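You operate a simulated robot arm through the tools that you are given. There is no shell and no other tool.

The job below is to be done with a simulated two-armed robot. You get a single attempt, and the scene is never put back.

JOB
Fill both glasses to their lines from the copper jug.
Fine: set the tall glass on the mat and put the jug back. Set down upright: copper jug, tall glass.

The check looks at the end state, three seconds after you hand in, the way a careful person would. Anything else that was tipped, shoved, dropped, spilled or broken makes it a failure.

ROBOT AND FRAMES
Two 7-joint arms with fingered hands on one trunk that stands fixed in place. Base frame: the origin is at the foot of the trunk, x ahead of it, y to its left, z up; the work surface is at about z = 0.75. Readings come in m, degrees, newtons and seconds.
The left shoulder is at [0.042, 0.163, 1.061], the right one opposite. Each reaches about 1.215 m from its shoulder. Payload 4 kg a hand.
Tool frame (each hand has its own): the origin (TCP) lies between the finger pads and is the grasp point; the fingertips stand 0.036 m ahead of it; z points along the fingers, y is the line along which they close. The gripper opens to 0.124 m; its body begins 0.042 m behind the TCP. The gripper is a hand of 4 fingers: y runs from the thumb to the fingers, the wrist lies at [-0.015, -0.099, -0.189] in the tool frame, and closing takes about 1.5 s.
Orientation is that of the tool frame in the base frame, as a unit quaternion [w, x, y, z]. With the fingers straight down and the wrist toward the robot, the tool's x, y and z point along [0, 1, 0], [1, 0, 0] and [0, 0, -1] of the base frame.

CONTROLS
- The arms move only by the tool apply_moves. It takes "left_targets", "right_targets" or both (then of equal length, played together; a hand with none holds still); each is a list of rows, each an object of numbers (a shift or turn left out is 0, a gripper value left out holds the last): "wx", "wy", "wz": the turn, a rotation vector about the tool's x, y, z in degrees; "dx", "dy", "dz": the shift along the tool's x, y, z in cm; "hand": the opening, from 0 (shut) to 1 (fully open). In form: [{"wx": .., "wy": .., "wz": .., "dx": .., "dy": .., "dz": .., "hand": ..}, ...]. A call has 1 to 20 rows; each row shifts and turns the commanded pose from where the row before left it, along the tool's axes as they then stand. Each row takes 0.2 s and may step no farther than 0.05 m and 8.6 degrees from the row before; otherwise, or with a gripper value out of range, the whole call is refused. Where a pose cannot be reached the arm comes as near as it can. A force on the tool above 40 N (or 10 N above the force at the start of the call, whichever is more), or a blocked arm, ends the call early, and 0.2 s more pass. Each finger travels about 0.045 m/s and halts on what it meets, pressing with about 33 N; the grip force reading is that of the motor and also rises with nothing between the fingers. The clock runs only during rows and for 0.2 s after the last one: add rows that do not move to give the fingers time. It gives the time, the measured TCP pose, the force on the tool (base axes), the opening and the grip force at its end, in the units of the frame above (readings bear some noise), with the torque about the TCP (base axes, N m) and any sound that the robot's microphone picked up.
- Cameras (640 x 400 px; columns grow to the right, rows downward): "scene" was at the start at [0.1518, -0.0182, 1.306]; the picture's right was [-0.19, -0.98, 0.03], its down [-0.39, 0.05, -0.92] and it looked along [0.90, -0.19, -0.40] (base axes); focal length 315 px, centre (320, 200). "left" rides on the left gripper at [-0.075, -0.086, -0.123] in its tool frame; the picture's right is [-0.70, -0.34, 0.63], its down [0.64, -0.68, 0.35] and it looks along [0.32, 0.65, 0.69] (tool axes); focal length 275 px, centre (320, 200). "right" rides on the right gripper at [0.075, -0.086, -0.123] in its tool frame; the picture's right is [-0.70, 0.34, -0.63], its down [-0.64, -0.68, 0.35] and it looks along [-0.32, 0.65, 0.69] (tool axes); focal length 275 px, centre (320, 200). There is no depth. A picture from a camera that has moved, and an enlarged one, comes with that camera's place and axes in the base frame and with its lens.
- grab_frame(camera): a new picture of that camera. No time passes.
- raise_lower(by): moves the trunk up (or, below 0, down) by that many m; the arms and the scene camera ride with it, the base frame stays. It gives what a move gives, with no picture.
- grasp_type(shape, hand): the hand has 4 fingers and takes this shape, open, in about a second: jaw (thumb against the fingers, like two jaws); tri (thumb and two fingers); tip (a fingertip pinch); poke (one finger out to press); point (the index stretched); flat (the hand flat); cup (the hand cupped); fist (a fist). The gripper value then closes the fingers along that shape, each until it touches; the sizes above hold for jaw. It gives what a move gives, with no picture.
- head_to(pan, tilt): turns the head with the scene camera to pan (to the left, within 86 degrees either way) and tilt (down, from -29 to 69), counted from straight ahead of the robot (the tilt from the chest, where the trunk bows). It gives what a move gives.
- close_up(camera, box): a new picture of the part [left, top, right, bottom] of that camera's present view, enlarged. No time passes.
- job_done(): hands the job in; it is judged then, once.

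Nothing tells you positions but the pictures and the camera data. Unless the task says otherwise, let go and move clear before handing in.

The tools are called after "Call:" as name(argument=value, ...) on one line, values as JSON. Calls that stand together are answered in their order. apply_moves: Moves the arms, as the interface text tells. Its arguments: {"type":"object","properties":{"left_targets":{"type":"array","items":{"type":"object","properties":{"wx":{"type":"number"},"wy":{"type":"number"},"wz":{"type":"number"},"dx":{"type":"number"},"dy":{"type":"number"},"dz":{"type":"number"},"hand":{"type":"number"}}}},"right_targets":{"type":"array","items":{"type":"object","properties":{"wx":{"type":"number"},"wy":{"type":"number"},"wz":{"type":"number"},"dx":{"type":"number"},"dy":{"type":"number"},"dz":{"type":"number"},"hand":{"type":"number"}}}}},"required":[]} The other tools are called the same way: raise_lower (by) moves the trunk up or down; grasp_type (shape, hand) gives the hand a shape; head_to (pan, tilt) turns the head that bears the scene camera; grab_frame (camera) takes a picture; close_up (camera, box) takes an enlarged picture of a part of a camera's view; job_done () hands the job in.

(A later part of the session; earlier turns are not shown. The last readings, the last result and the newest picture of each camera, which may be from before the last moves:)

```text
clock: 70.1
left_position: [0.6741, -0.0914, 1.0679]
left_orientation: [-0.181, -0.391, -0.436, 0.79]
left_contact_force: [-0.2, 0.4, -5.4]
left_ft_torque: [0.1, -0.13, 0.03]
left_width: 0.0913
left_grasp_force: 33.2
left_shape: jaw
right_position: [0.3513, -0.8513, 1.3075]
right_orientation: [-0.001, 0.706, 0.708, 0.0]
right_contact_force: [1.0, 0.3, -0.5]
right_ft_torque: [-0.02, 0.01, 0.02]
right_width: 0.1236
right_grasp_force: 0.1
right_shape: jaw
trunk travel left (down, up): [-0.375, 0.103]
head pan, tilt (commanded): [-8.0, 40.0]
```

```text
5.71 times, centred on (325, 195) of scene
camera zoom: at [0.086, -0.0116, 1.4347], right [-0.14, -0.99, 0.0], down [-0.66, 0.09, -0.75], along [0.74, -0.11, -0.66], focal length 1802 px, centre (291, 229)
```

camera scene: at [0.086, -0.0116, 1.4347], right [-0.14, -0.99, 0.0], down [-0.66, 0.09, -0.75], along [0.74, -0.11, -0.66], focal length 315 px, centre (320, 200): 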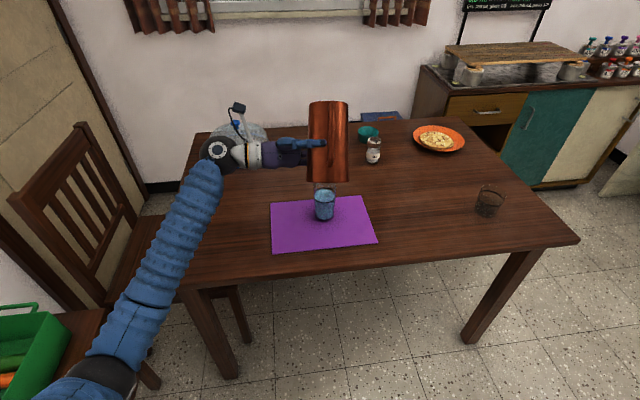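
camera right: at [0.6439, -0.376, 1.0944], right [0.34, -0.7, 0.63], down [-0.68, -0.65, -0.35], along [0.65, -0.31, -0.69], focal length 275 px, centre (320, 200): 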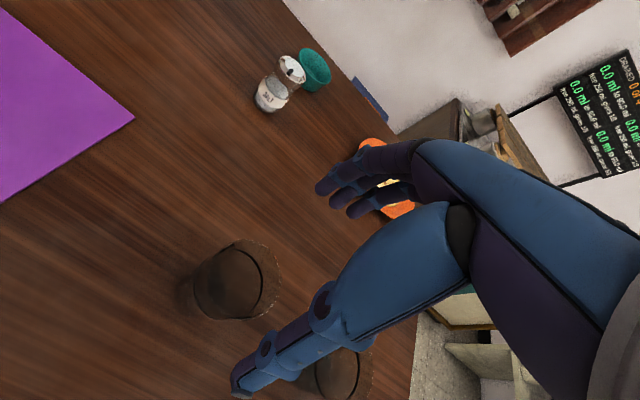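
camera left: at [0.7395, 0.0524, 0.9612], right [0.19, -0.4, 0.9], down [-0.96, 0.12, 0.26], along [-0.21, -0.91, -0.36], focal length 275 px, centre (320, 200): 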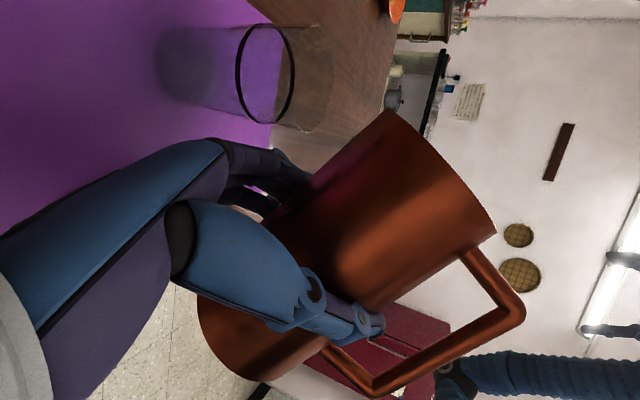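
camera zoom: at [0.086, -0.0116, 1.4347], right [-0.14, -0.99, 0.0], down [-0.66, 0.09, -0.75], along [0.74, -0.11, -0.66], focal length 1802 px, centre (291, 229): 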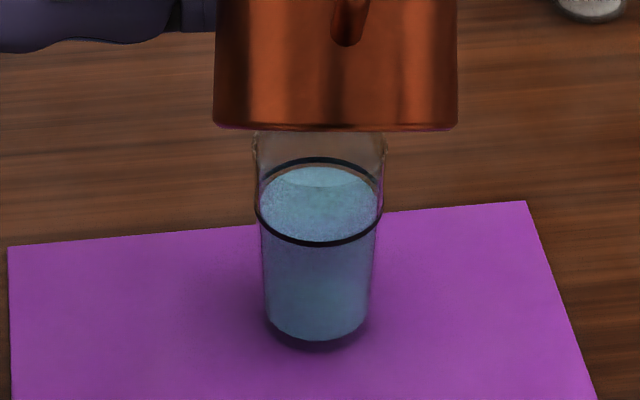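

The head camera agrees that the tall glass is filled to its ring. Now I'll carry the jug sideways to the short glass at about (0.729, -0.630), staying well above the table.

Call:
apply_moves(left_targets=[{"dy": 0.8, "dz": 1.39}, {"dy": 1.5, "dz": 2.6}, {"dy": 1.8, "dz": 3.12}, {"dy": 1.8, "dz": 3.12}, {"dy": 1.8, "dz": 3.12}, {"dy": 1.8, "dz": 3.12}, {"dy": 1.8, "dz": 3.12}, {"dy": 1.8, "dz": 3.12}, {"dy": 1.8, "dz": 3.12}, {"dy": 1.8, "dz": 3.12}, {"dy": 1.8, "dz": 3.12}, {"dy": 1.8, "dz": 3.12}, {"dy": 1.8, "dz": 3.12}, {"dy": 1.5, "dz": 2.6}, {"dy": 1.0, "dz": 1.73}, {"dy": 0.75, "dz": 1.3}, {}, {}])

Call:
head_to(pan=-30, tilt=40)

Call:
grab_frame(camera="scene")

Call:
grab_frame(camera="left")

```text
clock: 73.9
left_position: [0.6467, -0.5856, 1.0606]
left_orientation: [-0.186, -0.39, -0.443, 0.785]
left_contact_force: [-0.6, 0.4, -5.1]
left_ft_torque: [0.11, -0.09, -0.02]
left_width: 0.0911
left_grasp_force: 32.9
left_shape: jaw
right_position: [0.3512, -0.8513, 1.3057]
right_orientation: [-0.002, 0.706, 0.708, 0.001]
right_contact_force: [-0.2, -0.3, 0.4]
right_ft_torque: [0.01, 0.02, 0.0]
right_width: 0.1242
right_grasp_force: 0.0
right_shape: jaw
trunk travel left (down, up): [-0.375, 0.103]
head pan, tilt (commanded): [-8.0, 40.0]
```

```text
clock: 74.7
left_position: [0.6464, -0.5855, 1.062]
left_orientation: [-0.186, -0.39, -0.443, 0.785]
left_contact_force: [0.0, -0.4, -5.1]
left_ft_torque: [0.09, -0.09, 0.04]
left_width: 0.0909
left_grasp_force: 33.0
left_shape: jaw
right_position: [0.3524, -0.8511, 1.3072]
right_orientation: [-0.001, 0.706, 0.708, -0.001]
right_contact_force: [0.6, 0.1, 0.2]
right_ft_torque: [0.0, 0.02, 0.01]
right_width: 0.124
right_grasp_force: 0.0
right_shape: jaw
trunk travel left (down, up): [-0.375, 0.103]
head pan, tilt (commanded): [-30.0, 40.0]
```

```text
taken
camera scene: at [0.0749, -0.0433, 1.4351], right [-0.5, -0.87, 0.01], down [-0.58, 0.32, -0.75], along [0.65, -0.38, -0.66], focal length 315 px, centre (320, 200)
```

scene: 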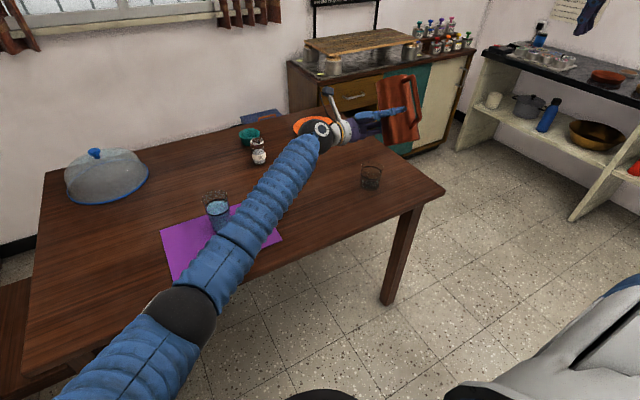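

```text
taken
camera left: at [0.6927, -0.4393, 1.1288], right [-0.06, -0.39, 0.92], down [-0.99, 0.11, -0.02], along [-0.09, -0.91, -0.39], focal length 275 px, centre (320, 200)
```

left: 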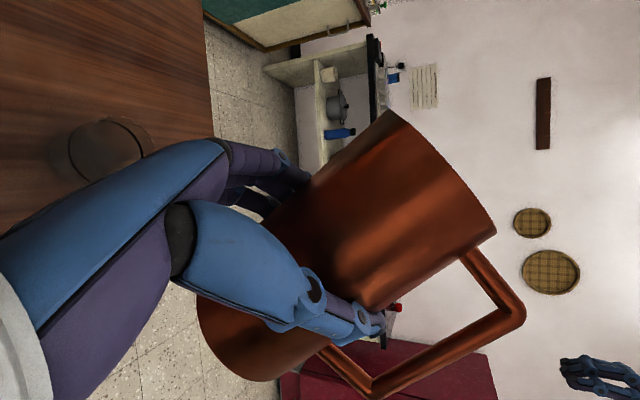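

The arm fell about 2 cm short of this pose, so it's at a limit again with the hand pointing so far right. Turning the jug 25° toward the left should ease the wrist, so I'll try that up here in free air.

Call:
apply_moves(left_targets=[{"wx": -4.86, "wy": -3.41, "wz": 1.97}, {"wx": -4.86, "wy": -3.41, "wz": 1.97}, {"wx": -4.86, "wy": -3.41, "wz": 1.97}, {"wx": -4.86, "wy": -3.41, "wz": 1.97}, {}, {}])

```text
clock: 76.3
left_position: [0.6812, -0.5561, 1.0534]
left_orientation: [-0.369, -0.293, -0.528, 0.706]
left_contact_force: [-0.3, -0.5, -5.4]
left_ft_torque: [0.11, -0.04, -0.02]
left_width: 0.0911
left_grasp_force: 33.2
left_shape: jaw
right_position: [0.3525, -0.8502, 1.3075]
right_orientation: [0.0, 0.706, 0.708, 0.0]
right_contact_force: [0.4, 0.2, 0.5]
right_ft_torque: [-0.01, 0.03, -0.04]
right_width: 0.124
right_grasp_force: 0.0
right_shape: jaw
trunk travel left (down, up): [-0.375, 0.103]
head pan, tilt (commanded): [-30.0, 40.0]
stopped in row 6 (left hand): the arm was blocked; the commanded pose is now the measured one
```

That was worse: the arm is blocked, probably the upper arm against the chest. I'll look before doing anything else.

Call:
head_to(pan=-10, tilt=60)

Call:
grab_frame(camera="scene")

```text
clock: 77.2
left_position: [0.6802, -0.5565, 1.0535]
left_orientation: [-0.37, -0.293, -0.527, 0.707]
left_contact_force: [0.3, -0.6, -5.4]
left_ft_torque: [0.13, -0.05, -0.01]
left_width: 0.0912
left_grasp_force: 33.1
left_shape: jaw
right_position: [0.3524, -0.8511, 1.3075]
right_orientation: [0.0, 0.707, 0.708, 0.0]
right_contact_force: [0.2, -0.4, 0.3]
right_ft_torque: [0.02, 0.01, -0.01]
right_width: 0.1239
right_grasp_force: 0.1
right_shape: jaw
trunk travel left (down, up): [-0.375, 0.103]
head pan, tilt (commanded): [-10.0, 60.0]
```

```text
taken
camera scene: at [0.0662, -0.0125, 1.4086], right [-0.17, -0.98, 0.0], down [-0.87, 0.15, -0.48], along [0.47, -0.09, -0.88], focal length 315 px, centre (320, 200)
```

scene: 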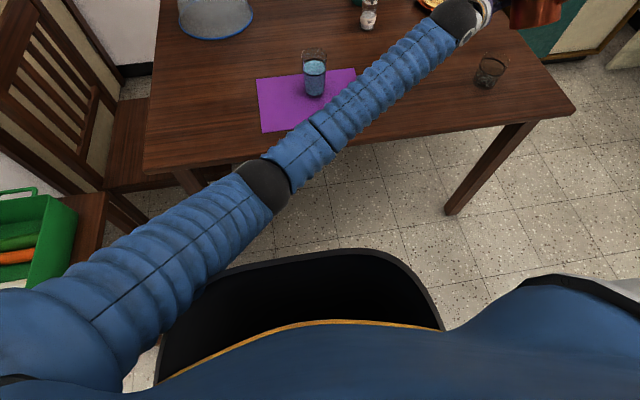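

The wrist can't swing any further right in that direction. I'll back off to the left and turn the spout the other way, toward about -22°, which keeps the forearm further out.

Call:
apply_moves(left_targets=[{"dx": -1.33, "dy": -1.37, "dz": -2.92}, {"dx": -1.33, "dy": -1.37, "dz": -2.92}, {"dx": -1.33, "dy": -1.37, "dz": -2.92}, {"dx": -1.33, "dy": -1.37, "dz": -2.92}, {"dx": -1.33, "dy": -1.37, "dz": -2.92}, {"dx": -1.33, "dy": -1.37, "dz": -2.92}, {"wx": 3.0}, {"wx": 5.76, "wy": 3.79, "wz": -1.93}, {"wx": 5.76, "wy": 3.79, "wz": -1.93}, {"wx": 5.76, "wy": 3.79, "wz": -1.93}, {"wx": 5.76, "wy": 3.79, "wz": -1.93}, {"wx": 5.76, "wy": 3.79, "wz": -1.93}, {"wx": 5.76, "wy": 3.79, "wz": -1.93}, {}, {}])

Call:
grab_frame(camera="scene")

```text
clock: 80.4
left_position: [0.659, -0.359, 1.1136]
left_orientation: [-0.077, -0.478, -0.359, 0.798]
left_contact_force: [0.4, -0.9, -5.5]
left_ft_torque: [0.02, -0.14, 0.0]
left_width: 0.091
left_grasp_force: 33.1
left_shape: jaw
right_position: [0.3514, -0.8519, 1.3069]
right_orientation: [-0.001, 0.706, 0.708, -0.002]
right_contact_force: [-0.5, -0.7, -0.1]
right_ft_torque: [0.03, 0.04, 0.04]
right_width: 0.1238
right_grasp_force: 0.0
right_shape: jaw
trunk travel left (down, up): [-0.375, 0.103]
head pan, tilt (commanded): [-10.0, 60.0]
```

```text
taken
camera scene: at [0.0663, -0.0125, 1.4085], right [-0.17, -0.98, 0.0], down [-0.87, 0.15, -0.48], along [0.47, -0.09, -0.88], focal length 315 px, centre (320, 200)
```

scene: 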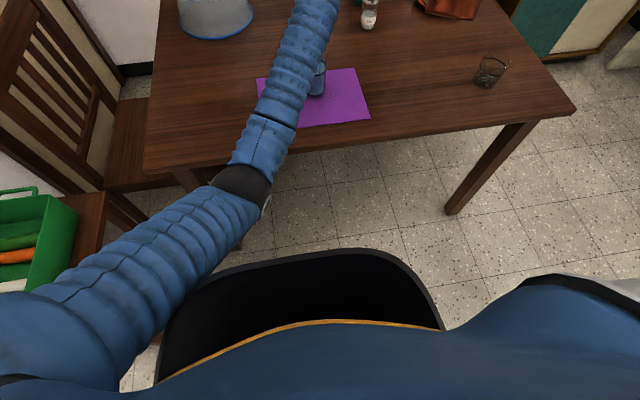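

The spout now points to -22.5° at 35° tilt, as commanded. I'll lift the arm clear of the tall glass and then lower the trunk again to bring the shoulder closer for reach.

Call:
apply_moves(left_targets=[{"dx": -2.45, "dy": -1.5, "dz": 0.86}, {"dx": -2.45, "dy": -1.5, "dz": 0.86}, {"dx": -2.45, "dy": -1.5, "dz": 0.86}, {"dx": -2.45, "dy": -1.5, "dz": 0.86}, {}])

Call:
raise_lower(by=-0.15)

Call:
head_to(pan=-20, tilt=35)

Call:
grab_frame(camera="scene")

```text
clock: 81.6
left_position: [0.6585, -0.3586, 1.2347]
left_orientation: [-0.078, -0.477, -0.359, 0.798]
left_contact_force: [-0.6, 0.2, -4.9]
left_ft_torque: [0.07, -0.15, -0.05]
left_width: 0.0913
left_grasp_force: 33.3
left_shape: jaw
right_position: [0.3527, -0.8517, 1.3079]
right_orientation: [-0.001, 0.706, 0.708, -0.001]
right_contact_force: [0.3, 0.7, 0.6]
right_ft_torque: [-0.02, -0.01, -0.02]
right_width: 0.1239
right_grasp_force: 0.0
right_shape: jaw
trunk travel left (down, up): [-0.375, 0.103]
head pan, tilt (commanded): [-10.0, 60.0]
```

```text
clock: 83.3
left_position: [0.6584, -0.3586, 1.0851]
left_orientation: [-0.077, -0.478, -0.36, 0.798]
left_contact_force: [0.1, 0.5, -5.5]
left_ft_torque: [0.06, -0.16, 0.01]
left_width: 0.0908
left_grasp_force: 32.8
left_shape: jaw
right_position: [0.3523, -0.8513, 1.1583]
right_orientation: [0.0, 0.707, 0.707, 0.001]
right_contact_force: [-0.4, 0.2, -0.5]
right_ft_torque: [-0.01, 0.03, -0.02]
right_width: 0.1238
right_grasp_force: 0.2
right_shape: jaw
trunk travel left (down, up): [-0.225, 0.253]
head pan, tilt (commanded): [-10.0, 60.0]
```

```text
clock: 84.2
left_position: [0.6577, -0.3582, 1.0841]
left_orientation: [-0.077, -0.478, -0.359, 0.798]
left_contact_force: [0.3, 0.3, -5.4]
left_ft_torque: [0.05, -0.14, -0.03]
left_width: 0.091
left_grasp_force: 32.7
left_shape: jaw
right_position: [0.3519, -0.8507, 1.1565]
right_orientation: [-0.001, 0.706, 0.708, 0.0]
right_contact_force: [-0.3, 0.0, 0.2]
right_ft_torque: [0.03, 0.03, -0.03]
right_width: 0.1238
right_grasp_force: 0.1
right_shape: jaw
trunk travel left (down, up): [-0.225, 0.253]
head pan, tilt (commanded): [-20.0, 35.0]
```

```text
taken
camera scene: at [0.1381, -0.0306, 1.2751], right [-0.34, -0.94, 0.05], down [-0.66, 0.2, -0.73], along [0.67, -0.28, -0.69], focal length 315 px, centre (320, 200)
```

scene: 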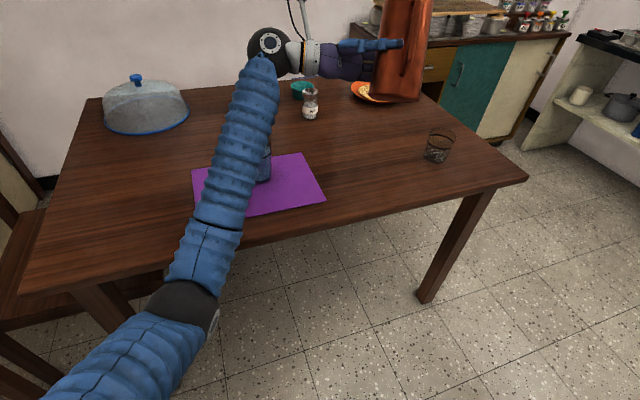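

The trunk is down and the jug is held at z≈1.08. I'll move it sideways toward the short glass in this new orientation.

Call:
apply_moves(left_targets=[{"dx": -0.15, "dy": 1.12, "dz": 1.03}, {"dx": -0.3, "dy": 2.24, "dz": 2.06}, {"dx": -0.3, "dy": 2.24, "dz": 2.06}, {"dx": -0.3, "dy": 2.24, "dz": 2.06}, {"dx": -0.3, "dy": 2.24, "dz": 2.06}, {"dx": -0.3, "dy": 2.24, "dz": 2.06}, {"dx": -0.3, "dy": 2.24, "dz": 2.06}, {"dx": -0.15, "dy": 1.12, "dz": 1.03}, {}, {}])

Call:
grab_frame(camera="left")

Call:
grab_frame(camera="scene")

```text
clock: 86.4
left_position: [0.6411, -0.5716, 1.0641]
left_orientation: [-0.078, -0.478, -0.358, 0.798]
left_contact_force: [0.0, 0.1, -5.3]
left_ft_torque: [0.04, -0.13, -0.03]
left_width: 0.0911
left_grasp_force: 33.3
left_shape: jaw
right_position: [0.353, -0.8509, 1.1568]
right_orientation: [-0.001, 0.706, 0.708, 0.0]
right_contact_force: [-0.2, 0.0, -0.2]
right_ft_torque: [0.0, 0.01, 0.0]
right_width: 0.1236
right_grasp_force: 0.1
right_shape: jaw
trunk travel left (down, up): [-0.225, 0.253]
head pan, tilt (commanded): [-20.0, 35.0]
```

```text
taken
camera left: at [0.7267, -0.4456, 1.1318], right [-0.23, -0.32, 0.92], down [-0.91, 0.42, -0.09], along [-0.35, -0.85, -0.38], focal length 275 px, centre (320, 200)
```

left: 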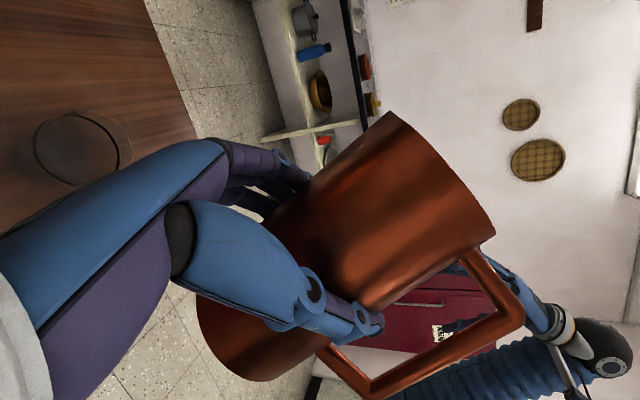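

```text
taken
camera scene: at [0.1381, -0.0309, 1.2751], right [-0.34, -0.94, 0.05], down [-0.66, 0.2, -0.73], along [0.67, -0.28, -0.69], focal length 315 px, centre (320, 200)
```

scene: 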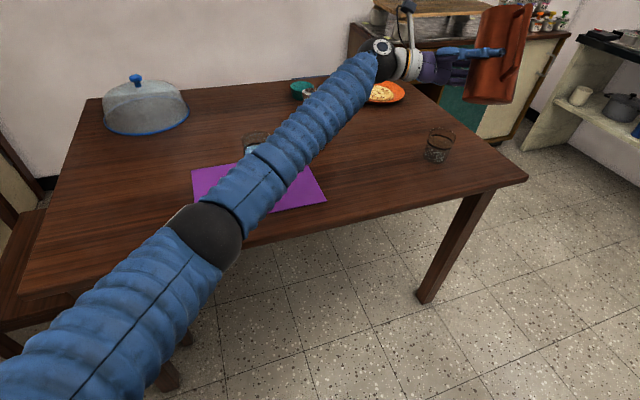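

The pose is reached exactly, and the wrist camera puts the short glass at about (0.731, -0.627). I'll tilt to 60°, still below the pour angle, and then lower.

Call:
apply_moves(left_targets=[{"wy": -2.5, "wz": -4.33}, {"wy": -2.5, "wz": -4.33}, {"wy": -2.5, "wz": -4.33}, {"wy": -2.5, "wz": -4.33}, {"wy": -2.5, "wz": -4.33}, {"dx": 1.3, "dy": 1.95, "dz": -1.13}, {"dx": 1.3, "dy": 1.95, "dz": -1.13}, {"dx": 1.3, "dy": 1.95, "dz": -1.13}, {"dx": 1.3, "dy": 1.95, "dz": -1.13}, {"dx": 1.3, "dy": 1.95, "dz": -1.13}, {}, {}])

Call:
grab_frame(camera="left")

Call:
grab_frame(camera="scene")

```text
clock: 89.0
left_position: [0.6418, -0.5708, 0.9326]
left_orientation: [0.036, -0.311, -0.433, 0.845]
left_contact_force: [0.1, -0.1, -5.3]
left_ft_torque: [0.08, -0.15, 0.01]
left_width: 0.0909
left_grasp_force: 32.5
left_shape: jaw
right_position: [0.3521, -0.8521, 1.1564]
right_orientation: [0.0, 0.707, 0.708, 0.0]
right_contact_force: [0.6, 0.3, 0.0]
right_ft_torque: [0.01, -0.01, 0.0]
right_width: 0.1238
right_grasp_force: 0.1
right_shape: jaw
trunk travel left (down, up): [-0.225, 0.253]
head pan, tilt (commanded): [-20.0, 35.0]
```

```text
taken
camera left: at [0.7509, -0.4547, 0.9809], right [0.13, -0.47, 0.87], down [-0.85, 0.39, 0.34], along [-0.5, -0.79, -0.35], focal length 275 px, centre (320, 200)
```

left: 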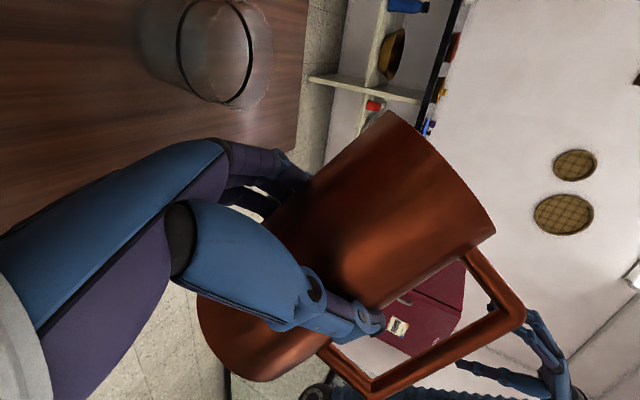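

```text
taken
camera scene: at [0.1383, -0.031, 1.2751], right [-0.34, -0.94, 0.05], down [-0.66, 0.2, -0.73], along [0.67, -0.28, -0.69], focal length 315 px, centre (320, 200)
```

scene: 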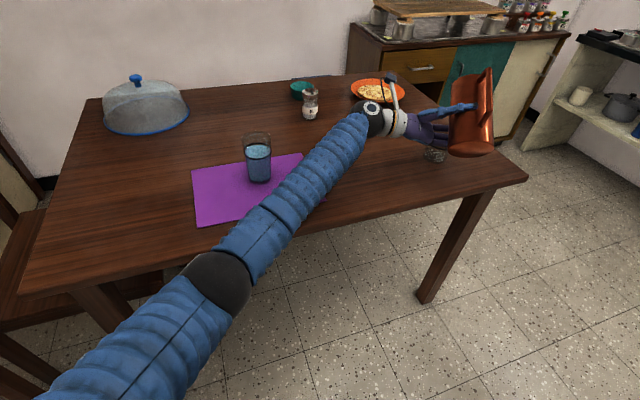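

The lip is over the near part of the short glass, 12 mm short of centre and 7 mm to one side. I'll correct that sideways, lower a bit, and tilt toward the pour angle.

Call:
apply_moves(left_targets=[{"dx": 1.0, "dy": 1.25, "dz": -1.3}, {"dx": 0.75, "dy": 1.13, "dz": -0.65}, {"wy": -1.5, "wz": -2.6}, {"wy": -1.5, "wz": -2.6}, {"wy": -1.5, "wz": -2.6}, {}, {}])

Call:
close_up(camera="left", box=[150, 0, 470, 200])

```text
clock: 90.6
left_position: [0.6433, -0.5664, 0.9002]
left_orientation: [0.075, -0.249, -0.453, 0.853]
left_contact_force: [-0.2, -0.2, -5.3]
left_ft_torque: [0.09, -0.12, 0.0]
left_width: 0.0911
left_grasp_force: 33.0
left_shape: jaw
right_position: [0.3526, -0.8509, 1.1557]
right_orientation: [0.0, 0.707, 0.708, 0.0]
right_contact_force: [-0.4, -0.3, 0.2]
right_ft_torque: [0.0, 0.02, -0.03]
right_width: 0.1237
right_grasp_force: 0.1
right_shape: jaw
trunk travel left (down, up): [-0.225, 0.253]
head pan, tilt (commanded): [-20.0, 35.0]
```

```text
2.00 times, centred on (310, 100) of left
camera zoom: at [0.7587, -0.453, 0.9376], right [0.26, -0.52, 0.82], down [-0.79, 0.37, 0.48], along [-0.55, -0.77, -0.32], focal length 551 px, centre (340, 400)
```

zoom: 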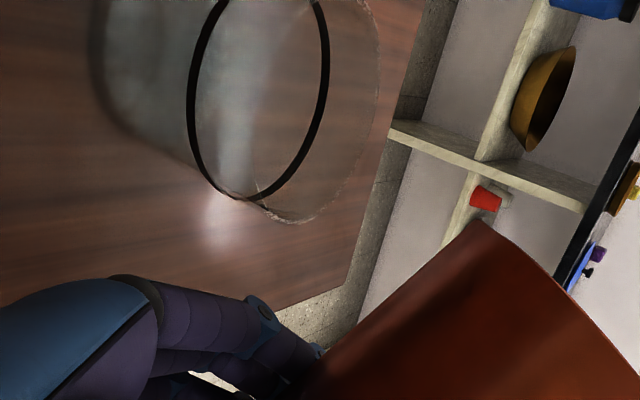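

There's no flow yet at 69°, and the glass is leaving the wrist camera's view. I'll yaw the right hand in place so its camera watches the glass from the right.

Call:
apply_moves(right_targets=[{"wz": -7.2}, {"wz": -7.2}, {"wz": -7.2}, {"wz": -7.2}, {"wz": -7.2}, {"wz": -7.2}, {"wz": -7.2}, {}, {}])

Call:
grab_frame(camera="right")

Call:
grab_frame(camera="scene")

```text
clock: 92.6
left_position: [0.643, -0.5656, 0.8999]
left_orientation: [0.075, -0.249, -0.453, 0.853]
left_contact_force: [0.1, 0.4, -5.0]
left_ft_torque: [0.09, -0.12, 0.01]
left_width: 0.091
left_grasp_force: 32.8
left_shape: jaw
right_position: [0.3512, -0.8515, 1.157]
right_orientation: [0.0, 0.339, 0.941, 0.0]
right_contact_force: [-0.7, -0.4, -1.2]
right_ft_torque: [0.0, -0.02, -0.01]
right_width: 0.1238
right_grasp_force: 0.0
right_shape: jaw
trunk travel left (down, up): [-0.225, 0.253]
head pan, tilt (commanded): [-20.0, 35.0]
```

```text
taken
camera right: at [0.2398, -0.8707, 1.2799], right [0.75, -0.18, 0.63], down [0.06, -0.94, -0.35], along [0.66, 0.3, -0.69], focal length 275 px, centre (320, 200)
```

right: 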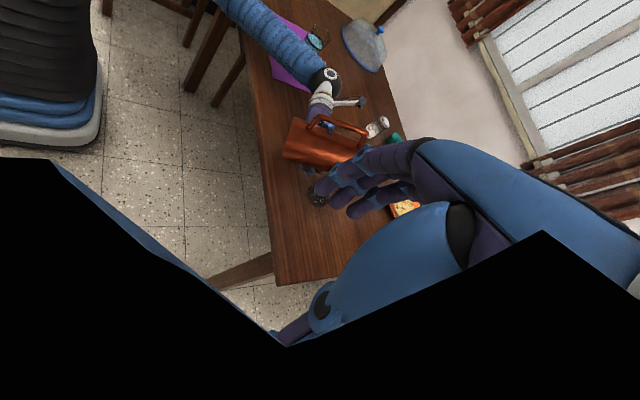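

```text
taken
camera scene: at [0.1381, -0.0308, 1.2752], right [-0.34, -0.94, 0.05], down [-0.66, 0.2, -0.73], along [0.67, -0.28, -0.69], focal length 315 px, centre (320, 200)
```

scene: 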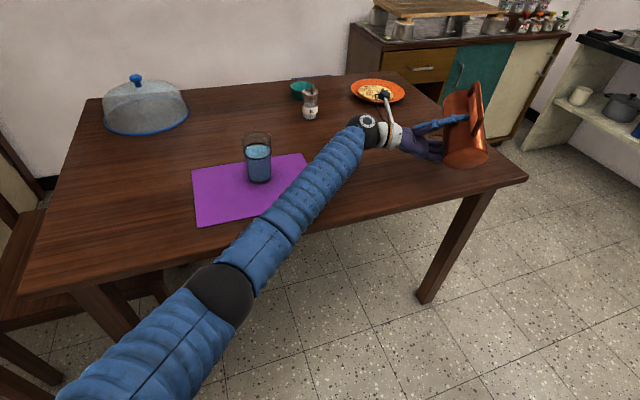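

Call:
close_up(camera="right", box=[270, 130, 370, 220])

```text
4.44 times, centred on (320, 175) of right
camera zoom: at [0.2398, -0.8707, 1.2799], right [0.75, -0.18, 0.63], down [0.06, -0.94, -0.35], along [0.66, 0.3, -0.69], focal length 1224 px, centre (320, 311)
```

zoom: 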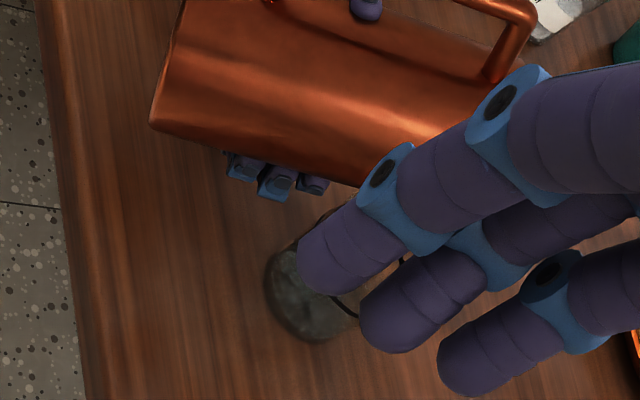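

My own right-hand fingers are in the way, so I'll yaw back 18° to bring the glass clear of them.

Call:
apply_moves(right_targets=[{"wz": 6}, {"wz": 6}, {"wz": 6}, {}])

Call:
grab_frame(camera="right")

```text
clock: 93.6
left_position: [0.6428, -0.5672, 0.9002]
left_orientation: [0.075, -0.249, -0.453, 0.853]
left_contact_force: [-0.6, -0.2, -5.1]
left_ft_torque: [0.08, -0.09, 0.0]
left_width: 0.0913
left_grasp_force: 32.2
left_shape: jaw
right_position: [0.3521, -0.8515, 1.1562]
right_orientation: [-0.001, 0.482, 0.876, 0.001]
right_contact_force: [-0.7, 0.1, -0.6]
right_ft_torque: [0.0, -0.04, 0.0]
right_width: 0.124
right_grasp_force: 0.1
right_shape: jaw
trunk travel left (down, up): [-0.225, 0.253]
head pan, tilt (commanded): [-20.0, 35.0]
```

```text
taken
camera right: at [0.2399, -0.8349, 1.2795], right [0.66, -0.41, 0.63], down [-0.23, -0.91, -0.35], along [0.72, 0.08, -0.69], focal length 275 px, centre (320, 200)
```

right: 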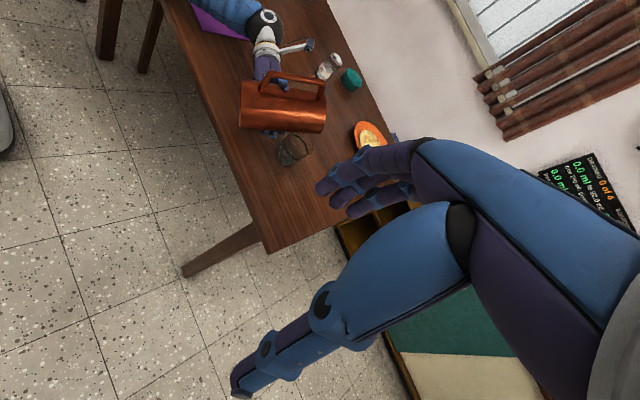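

Call:
close_up(camera="right", box=[230, 70, 350, 180])

```text
3.64 times, centred on (290, 125) of right
camera zoom: at [0.2399, -0.8349, 1.2795], right [0.66, -0.41, 0.63], down [-0.23, -0.91, -0.35], along [0.72, 0.08, -0.69], focal length 1001 px, centre (429, 473)
```

zoom: 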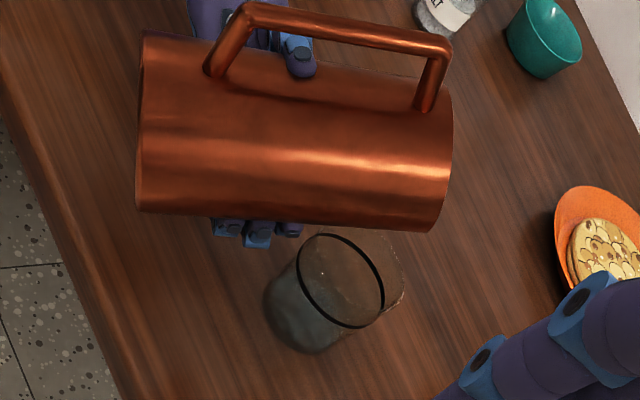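

I now have a clear view of the short glass beside the jug. I'll resume tilting in 1° steps.

Call:
apply_moves(left_targets=[{"wy": -0.5, "wz": -0.866}, {}, {"wy": -0.5, "wz": -0.866}, {}, {"wy": -0.5, "wz": -0.866}, {}, {}])

Call:
close_up(camera="right", box=[230, 70, 350, 180])

Call:
close_up(camera="left", box=[150, 0, 470, 200])

```text
clock: 95.2
left_position: [0.6426, -0.5677, 0.8995]
left_orientation: [0.09, -0.228, -0.459, 0.854]
left_contact_force: [1.3, 0.3, -5.1]
left_ft_torque: [0.11, -0.08, -0.01]
left_width: 0.091
left_grasp_force: 33.7
left_shape: jaw
right_position: [0.3516, -0.8517, 1.1565]
right_orientation: [0.0, 0.481, 0.877, 0.0]
right_contact_force: [0.0, 0.1, -1.1]
right_ft_torque: [0.04, 0.01, 0.01]
right_width: 0.1238
right_grasp_force: 0.0
right_shape: jaw
trunk travel left (down, up): [-0.225, 0.253]
head pan, tilt (commanded): [-20.0, 35.0]
```

```text
3.64 times, centred on (290, 125) of right
camera zoom: at [0.2399, -0.8351, 1.2795], right [0.66, -0.41, 0.63], down [-0.23, -0.91, -0.35], along [0.72, 0.08, -0.69], focal length 1001 px, centre (429, 473)
```

zoom: 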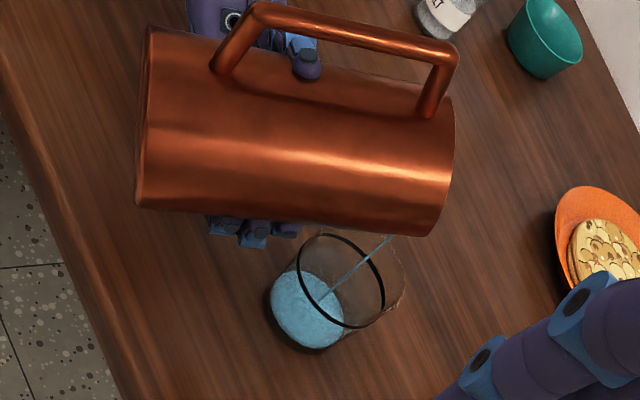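

```text
2.00 times, centred on (310, 100) of left
camera zoom: at [0.7605, -0.4537, 0.9339], right [0.3, -0.53, 0.79], down [-0.77, 0.36, 0.53], along [-0.57, -0.77, -0.3], focal length 551 px, centre (340, 400)
```

zoom: 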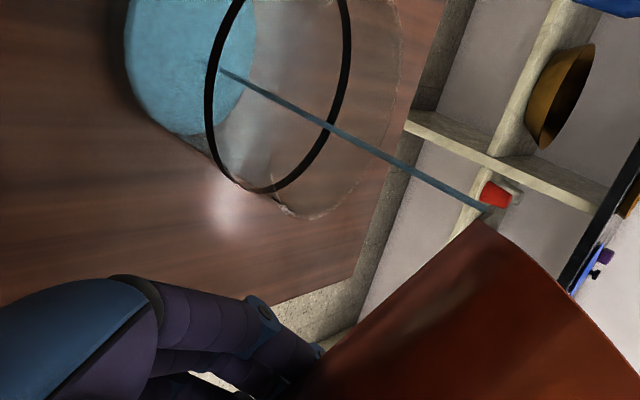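

The stream lands well inside the short glass. I'll continue in steps.

Call:
apply_moves(left_targets=[{}, {}, {"wy": -0.5, "wz": -0.866}, {}, {}, {"wy": -0.5, "wz": -0.866}, {}, {}, {}])

Call:
close_up(camera="right", box=[260, 110, 350, 180])

Call:
close_up(camera="left", box=[150, 0, 470, 200])

```text
clock: 97.2
left_position: [0.6419, -0.5655, 0.8989]
left_orientation: [0.098, -0.212, -0.464, 0.855]
left_contact_force: [-0.6, 0.7, -5.2]
left_ft_torque: [0.07, -0.09, 0.0]
left_width: 0.091
left_grasp_force: 33.0
left_shape: jaw
right_position: [0.351, -0.852, 1.1571]
right_orientation: [-0.001, 0.481, 0.877, 0.0]
right_contact_force: [-1.1, -0.3, -0.4]
right_ft_torque: [-0.02, 0.01, -0.01]
right_width: 0.1241
right_grasp_force: 0.1
right_shape: jaw
trunk travel left (down, up): [-0.225, 0.253]
head pan, tilt (commanded): [-20.0, 35.0]
```

```text
5.71 times, centred on (305, 145) of right
camera zoom: at [0.2399, -0.8351, 1.2795], right [0.66, -0.41, 0.63], down [-0.23, -0.91, -0.35], along [0.72, 0.08, -0.69], focal length 1573 px, centre (406, 514)
```

zoom: 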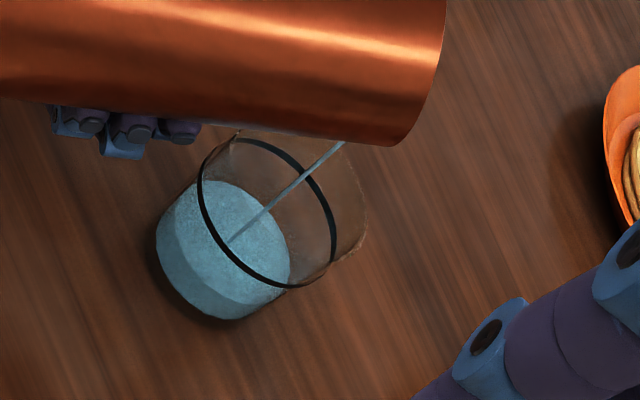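

```text
2.00 times, centred on (310, 100) of left
camera zoom: at [0.7616, -0.4534, 0.9315], right [0.32, -0.54, 0.77], down [-0.75, 0.35, 0.56], along [-0.58, -0.76, -0.3], focal length 551 px, centre (340, 400)
```

zoom: 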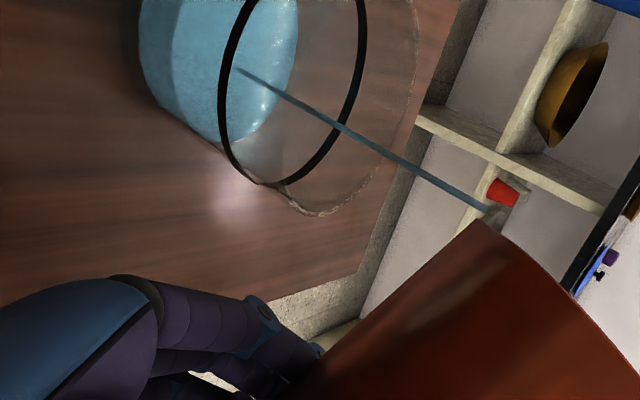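

The level is about z=0.78 and the line at z≈0.805. I'll give it two more degrees.

Call:
apply_moves(left_targets=[{}, {"wy": -0.5, "wz": -0.866}, {}, {}, {"wy": -0.5, "wz": -0.866}, {}, {}, {}, {}])

Call:
close_up(camera="right", box=[260, 110, 350, 180])

Call:
close_up(camera="left", box=[150, 0, 470, 200])

```text
clock: 99.2
left_position: [0.6428, -0.5654, 0.899]
left_orientation: [0.107, -0.198, -0.469, 0.854]
left_contact_force: [-0.2, 0.4, -4.9]
left_ft_torque: [0.05, -0.08, 0.0]
left_width: 0.0911
left_grasp_force: 32.7
left_shape: jaw
right_position: [0.3528, -0.8514, 1.1571]
right_orientation: [-0.001, 0.481, 0.877, 0.0]
right_contact_force: [0.5, 0.9, -0.3]
right_ft_torque: [0.01, 0.02, -0.03]
right_width: 0.1241
right_grasp_force: 0.1
right_shape: jaw
trunk travel left (down, up): [-0.225, 0.253]
head pan, tilt (commanded): [-20.0, 35.0]
```

```text
5.71 times, centred on (305, 145) of right
camera zoom: at [0.2399, -0.8351, 1.2795], right [0.66, -0.41, 0.63], down [-0.23, -0.91, -0.35], along [0.72, 0.08, -0.69], focal length 1573 px, centre (406, 514)
```

zoom: 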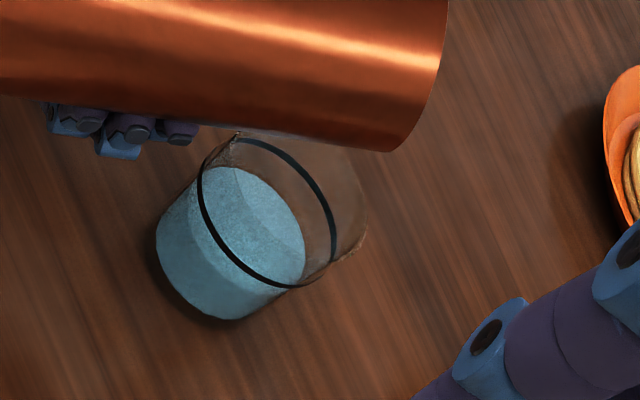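

```text
2.00 times, centred on (310, 100) of left
camera zoom: at [0.7628, -0.4541, 0.9288], right [0.35, -0.55, 0.76], down [-0.73, 0.34, 0.59], along [-0.59, -0.76, -0.29], focal length 551 px, centre (340, 400)
```

zoom: 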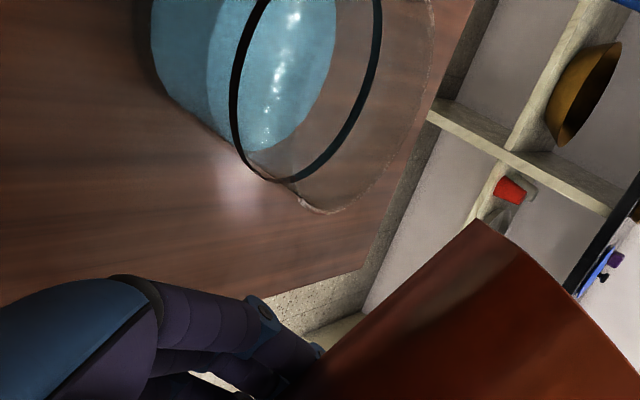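

It's rising steadily, to about z=0.791 now. I'll add two more degrees and check.

Call:
apply_moves(left_targets=[{"wy": -0.5, "wz": -0.866}, {}, {}, {"wy": -0.5, "wz": -0.866}, {}, {}, {}, {}, {}])

Call:
close_up(camera="right", box=[270, 120, 330, 170])

Call:
close_up(camera="left", box=[190, 0, 390, 120])

```text
clock: 101.2
left_position: [0.6422, -0.5662, 0.899]
left_orientation: [0.117, -0.185, -0.472, 0.854]
left_contact_force: [0.3, -0.1, -3.4]
left_ft_torque: [0.01, -0.09, -0.01]
left_width: 0.0912
left_grasp_force: 32.8
left_shape: jaw
right_position: [0.3519, -0.8504, 1.1564]
right_orientation: [-0.001, 0.481, 0.877, 0.0]
right_contact_force: [-0.3, -0.4, -0.8]
right_ft_torque: [-0.03, 0.01, 0.0]
right_width: 0.1239
right_grasp_force: 0.0
right_shape: jaw
trunk travel left (down, up): [-0.225, 0.253]
head pan, tilt (commanded): [-20.0, 35.0]
```

```text
8.00 times, centred on (300, 145) of right
camera zoom: at [0.2398, -0.835, 1.2796], right [0.66, -0.41, 0.63], down [-0.23, -0.91, -0.35], along [0.72, 0.08, -0.69], focal length 2202 px, centre (480, 640)
```

zoom: 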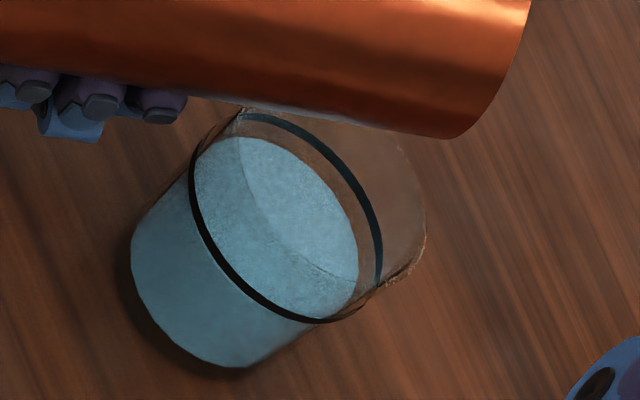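

```text
3.20 times, centred on (290, 60) of left
camera zoom: at [0.7637, -0.4547, 0.9266], right [0.37, -0.56, 0.74], down [-0.71, 0.34, 0.62], along [-0.59, -0.75, -0.28], focal length 881 px, centre (416, 648)
```

zoom: 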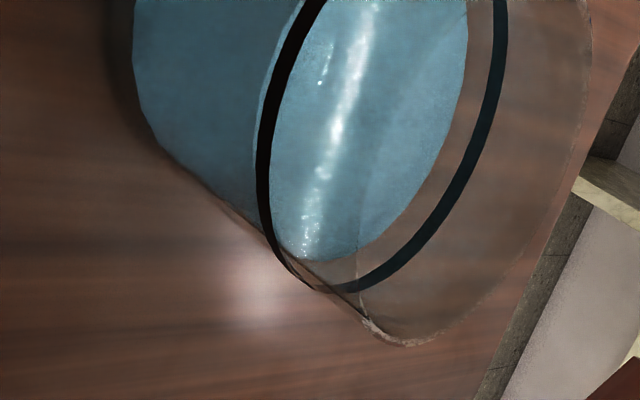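

About 6 mm remain to the line. I'll add one degree at a time.

Call:
apply_moves(left_targets=[{"wy": -0.5, "wz": -0.866}, {}, {}, {}, {}, {}])

Call:
close_up(camera="right", box=[270, 120, 330, 170])

Call:
close_up(camera="left", box=[190, 0, 390, 120])

```text
clock: 102.6
left_position: [0.6425, -0.5663, 0.9003]
left_orientation: [0.12, -0.176, -0.474, 0.854]
left_contact_force: [0.5, -0.3, -3.8]
left_ft_torque: [0.06, -0.06, 0.0]
left_width: 0.0908
left_grasp_force: 33.1
left_shape: jaw
right_position: [0.3513, -0.8509, 1.1564]
right_orientation: [-0.001, 0.481, 0.877, 0.001]
right_contact_force: [0.5, -0.5, -0.3]
right_ft_torque: [0.03, 0.04, -0.02]
right_width: 0.1242
right_grasp_force: 0.0
right_shape: jaw
trunk travel left (down, up): [-0.225, 0.253]
head pan, tilt (commanded): [-20.0, 35.0]
```

```text
8.00 times, centred on (300, 145) of right
camera zoom: at [0.2398, -0.835, 1.2796], right [0.66, -0.41, 0.63], down [-0.23, -0.91, -0.35], along [0.72, 0.08, -0.69], focal length 2202 px, centre (480, 640)
```

zoom: 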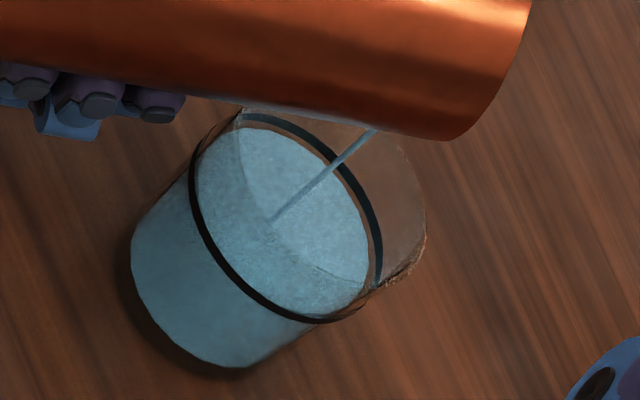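

```text
3.20 times, centred on (290, 60) of left
camera zoom: at [0.764, -0.4548, 0.9256], right [0.38, -0.57, 0.73], down [-0.7, 0.33, 0.63], along [-0.6, -0.75, -0.27], focal length 881 px, centre (416, 648)
```

zoom: 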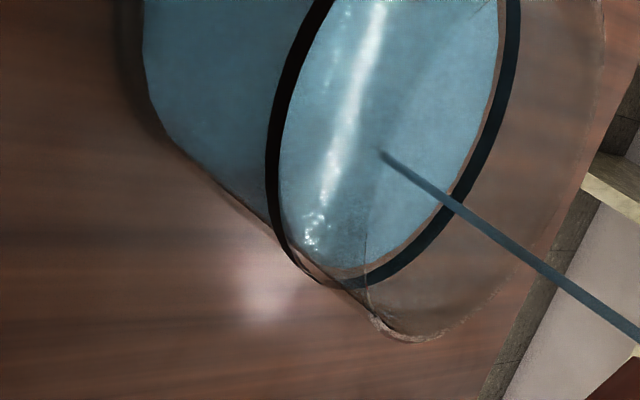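

It's very near the line and still trickling. I'll wait briefly and look again.

Call:
apply_moves(left_targets=[{}])

Call:
close_up(camera="right", box=[270, 120, 330, 170])

Call:
close_up(camera="left", box=[190, 0, 390, 120])

```text
clock: 103.0
left_position: [0.6436, -0.5655, 0.9002]
left_orientation: [0.121, -0.177, -0.473, 0.855]
left_contact_force: [0.6, -0.3, -3.0]
left_ft_torque: [0.06, -0.07, -0.02]
left_width: 0.0913
left_grasp_force: 32.8
left_shape: jaw
right_position: [0.3526, -0.8512, 1.1562]
right_orientation: [0.0, 0.481, 0.877, 0.0]
right_contact_force: [0.0, 0.3, -0.4]
right_ft_torque: [0.03, 0.01, -0.03]
right_width: 0.124
right_grasp_force: 0.1
right_shape: jaw
trunk travel left (down, up): [-0.225, 0.253]
head pan, tilt (commanded): [-20.0, 35.0]
```

```text
8.00 times, centred on (300, 145) of right
camera zoom: at [0.2398, -0.835, 1.2796], right [0.66, -0.41, 0.63], down [-0.23, -0.91, -0.35], along [0.72, 0.08, -0.69], focal length 2202 px, centre (480, 640)
```

zoom: 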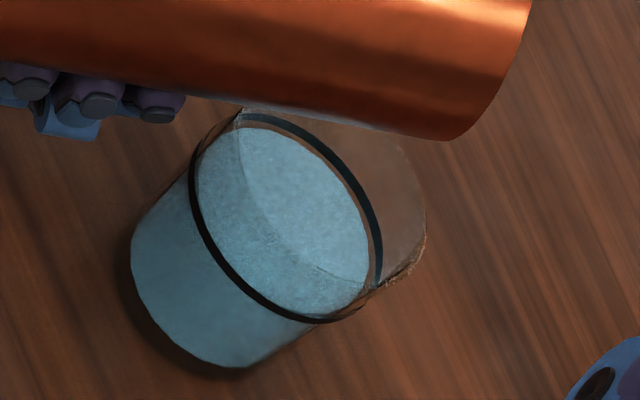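

```text
3.20 times, centred on (290, 60) of left
camera zoom: at [0.764, -0.4548, 0.9256], right [0.38, -0.57, 0.73], down [-0.7, 0.33, 0.63], along [-0.6, -0.75, -0.27], focal length 881 px, centre (416, 648)
```

zoom: 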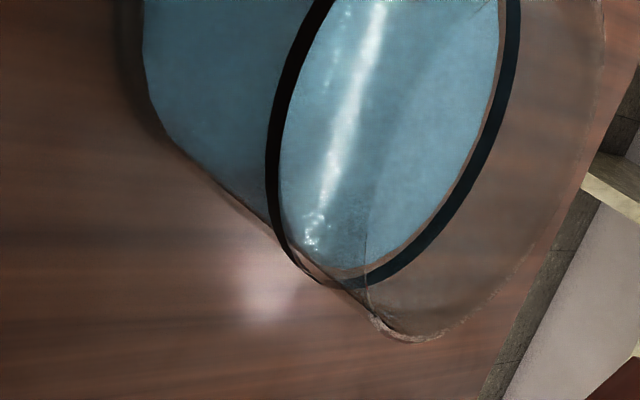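

The flow has stopped with the surface at the ring. I'll tilt the jug back and raise it clear.

Call:
apply_moves(left_targets=[{"wy": 2.5, "wz": 4.33}, {"wy": 2.5, "wz": 4.33}, {"wy": 2.5, "wz": 4.33}, {"dx": -1.31, "dy": -2.33, "dz": 1.35}, {"dx": -1.31, "dy": -2.33, "dz": 1.35}, {"dx": -1.31, "dy": -2.33, "dz": 1.35}, {"wy": 2.5, "wz": 4.33}, {"wy": 2.5, "wz": 4.33}, {"wy": 2.5, "wz": 4.33}, {"wy": 2.5, "wz": 4.33}, {"wy": 2.5, "wz": 4.33}, {"wy": 2.5, "wz": 4.33}, {}, {}])

Call:
close_up(camera="right", box=[250, 90, 350, 180])

Call:
grab_frame(camera="scene")

```text
clock: 106.0
left_position: [0.6434, -0.5654, 0.9891]
left_orientation: [-0.081, -0.483, -0.356, 0.796]
left_contact_force: [0.0, 1.5, -3.6]
left_ft_torque: [0.07, -0.08, 0.04]
left_width: 0.0909
left_grasp_force: 32.9
left_shape: jaw
right_position: [0.3515, -0.8523, 1.1566]
right_orientation: [-0.001, 0.481, 0.877, 0.0]
right_contact_force: [0.2, 0.6, -0.4]
right_ft_torque: [-0.03, -0.01, -0.01]
right_width: 0.1238
right_grasp_force: 0.1
right_shape: jaw
trunk travel left (down, up): [-0.225, 0.253]
head pan, tilt (commanded): [-20.0, 35.0]
```

```text
4.44 times, centred on (300, 135) of right
camera zoom: at [0.2398, -0.835, 1.2796], right [0.66, -0.41, 0.63], down [-0.23, -0.91, -0.35], along [0.72, 0.08, -0.69], focal length 1224 px, centre (409, 489)
```

zoom: 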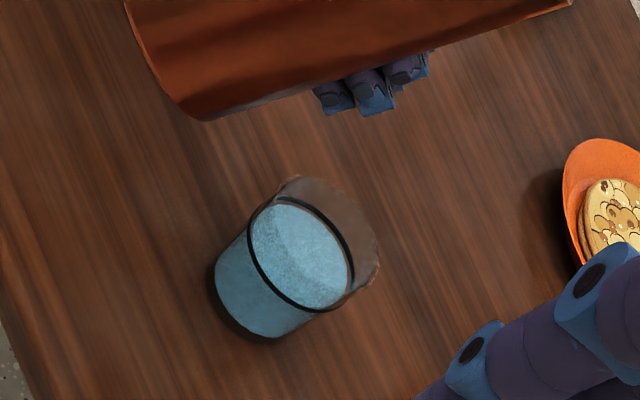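

```text
taken
camera scene: at [0.138, -0.0308, 1.2752], right [-0.34, -0.94, 0.05], down [-0.66, 0.2, -0.73], along [0.67, -0.28, -0.69], focal length 315 px, centre (320, 200)
```

scene: 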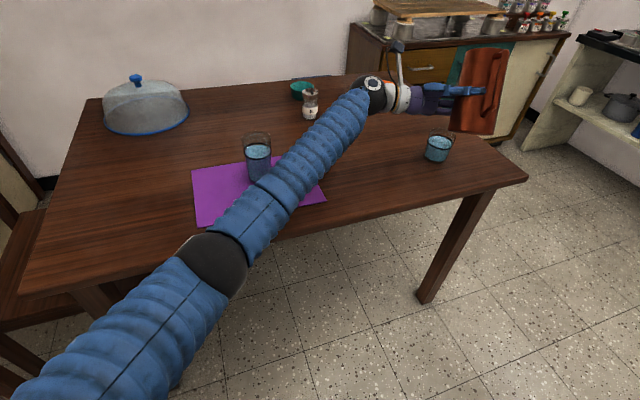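

Call:
close_up(camera="scene", box=[410, 120, 470, 170])

Call:
close_up(camera="scene", box=[225, 125, 295, 190])

```text
8.00 times, centred on (440, 145) of scene
camera zoom: at [0.138, -0.0308, 1.2752], right [-0.34, -0.94, 0.05], down [-0.66, 0.2, -0.73], along [0.67, -0.28, -0.69], focal length 2523 px, centre (-640, 640)
```

zoom: 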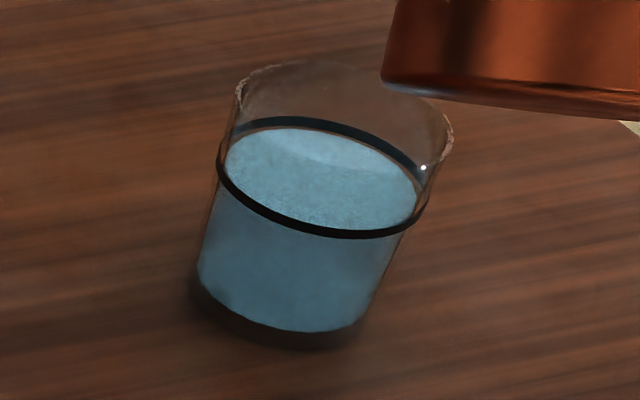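

```text
6.15 times, centred on (260, 158) of scene
camera zoom: at [0.138, -0.0308, 1.2752], right [-0.34, -0.94, 0.05], down [-0.66, 0.2, -0.73], along [0.67, -0.28, -0.69], focal length 1941 px, centre (689, 462)
```

zoom: 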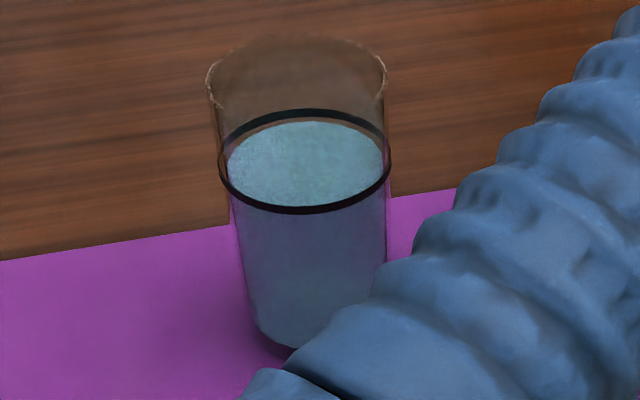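

Both surfaces sit within their ring bands, and the tall one may be a millimetre or two low. I'll zoom in more before deciding whether to top it up.

Call:
close_up(camera="scene", box=[240, 125, 280, 155])

Call:
close_up(camera="scene", box=[420, 125, 460, 155])

```text
13.33 times, centred on (260, 140) of scene
camera zoom: at [0.138, -0.0308, 1.2752], right [-0.34, -0.94, 0.05], down [-0.66, 0.2, -0.73], along [0.67, -0.28, -0.69], focal length 4205 px, centre (1120, 1000)
```

zoom: 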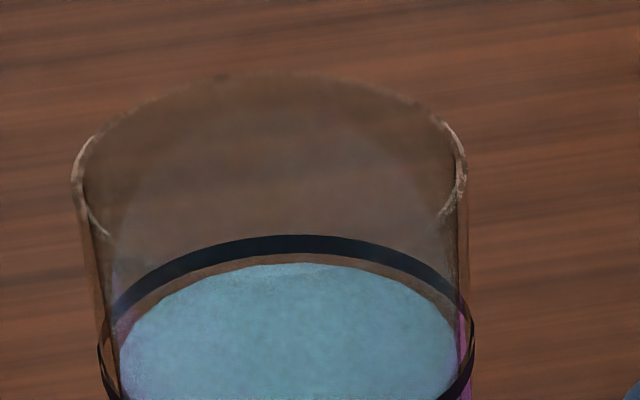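

```text
13.33 times, centred on (440, 140) of scene
camera zoom: at [0.138, -0.0308, 1.2752], right [-0.34, -0.94, 0.05], down [-0.66, 0.2, -0.73], along [0.67, -0.28, -0.69], focal length 4205 px, centre (-1280, 1000)
```

zoom: 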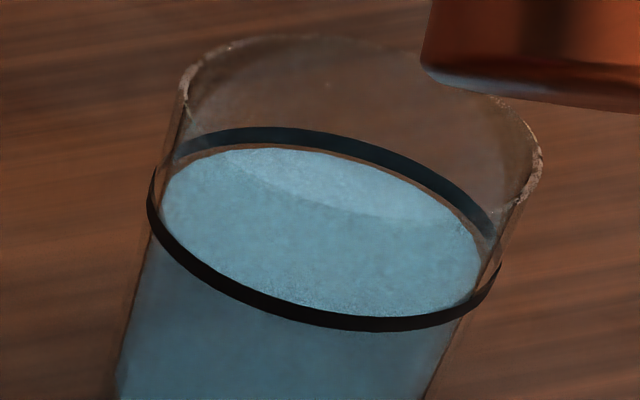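

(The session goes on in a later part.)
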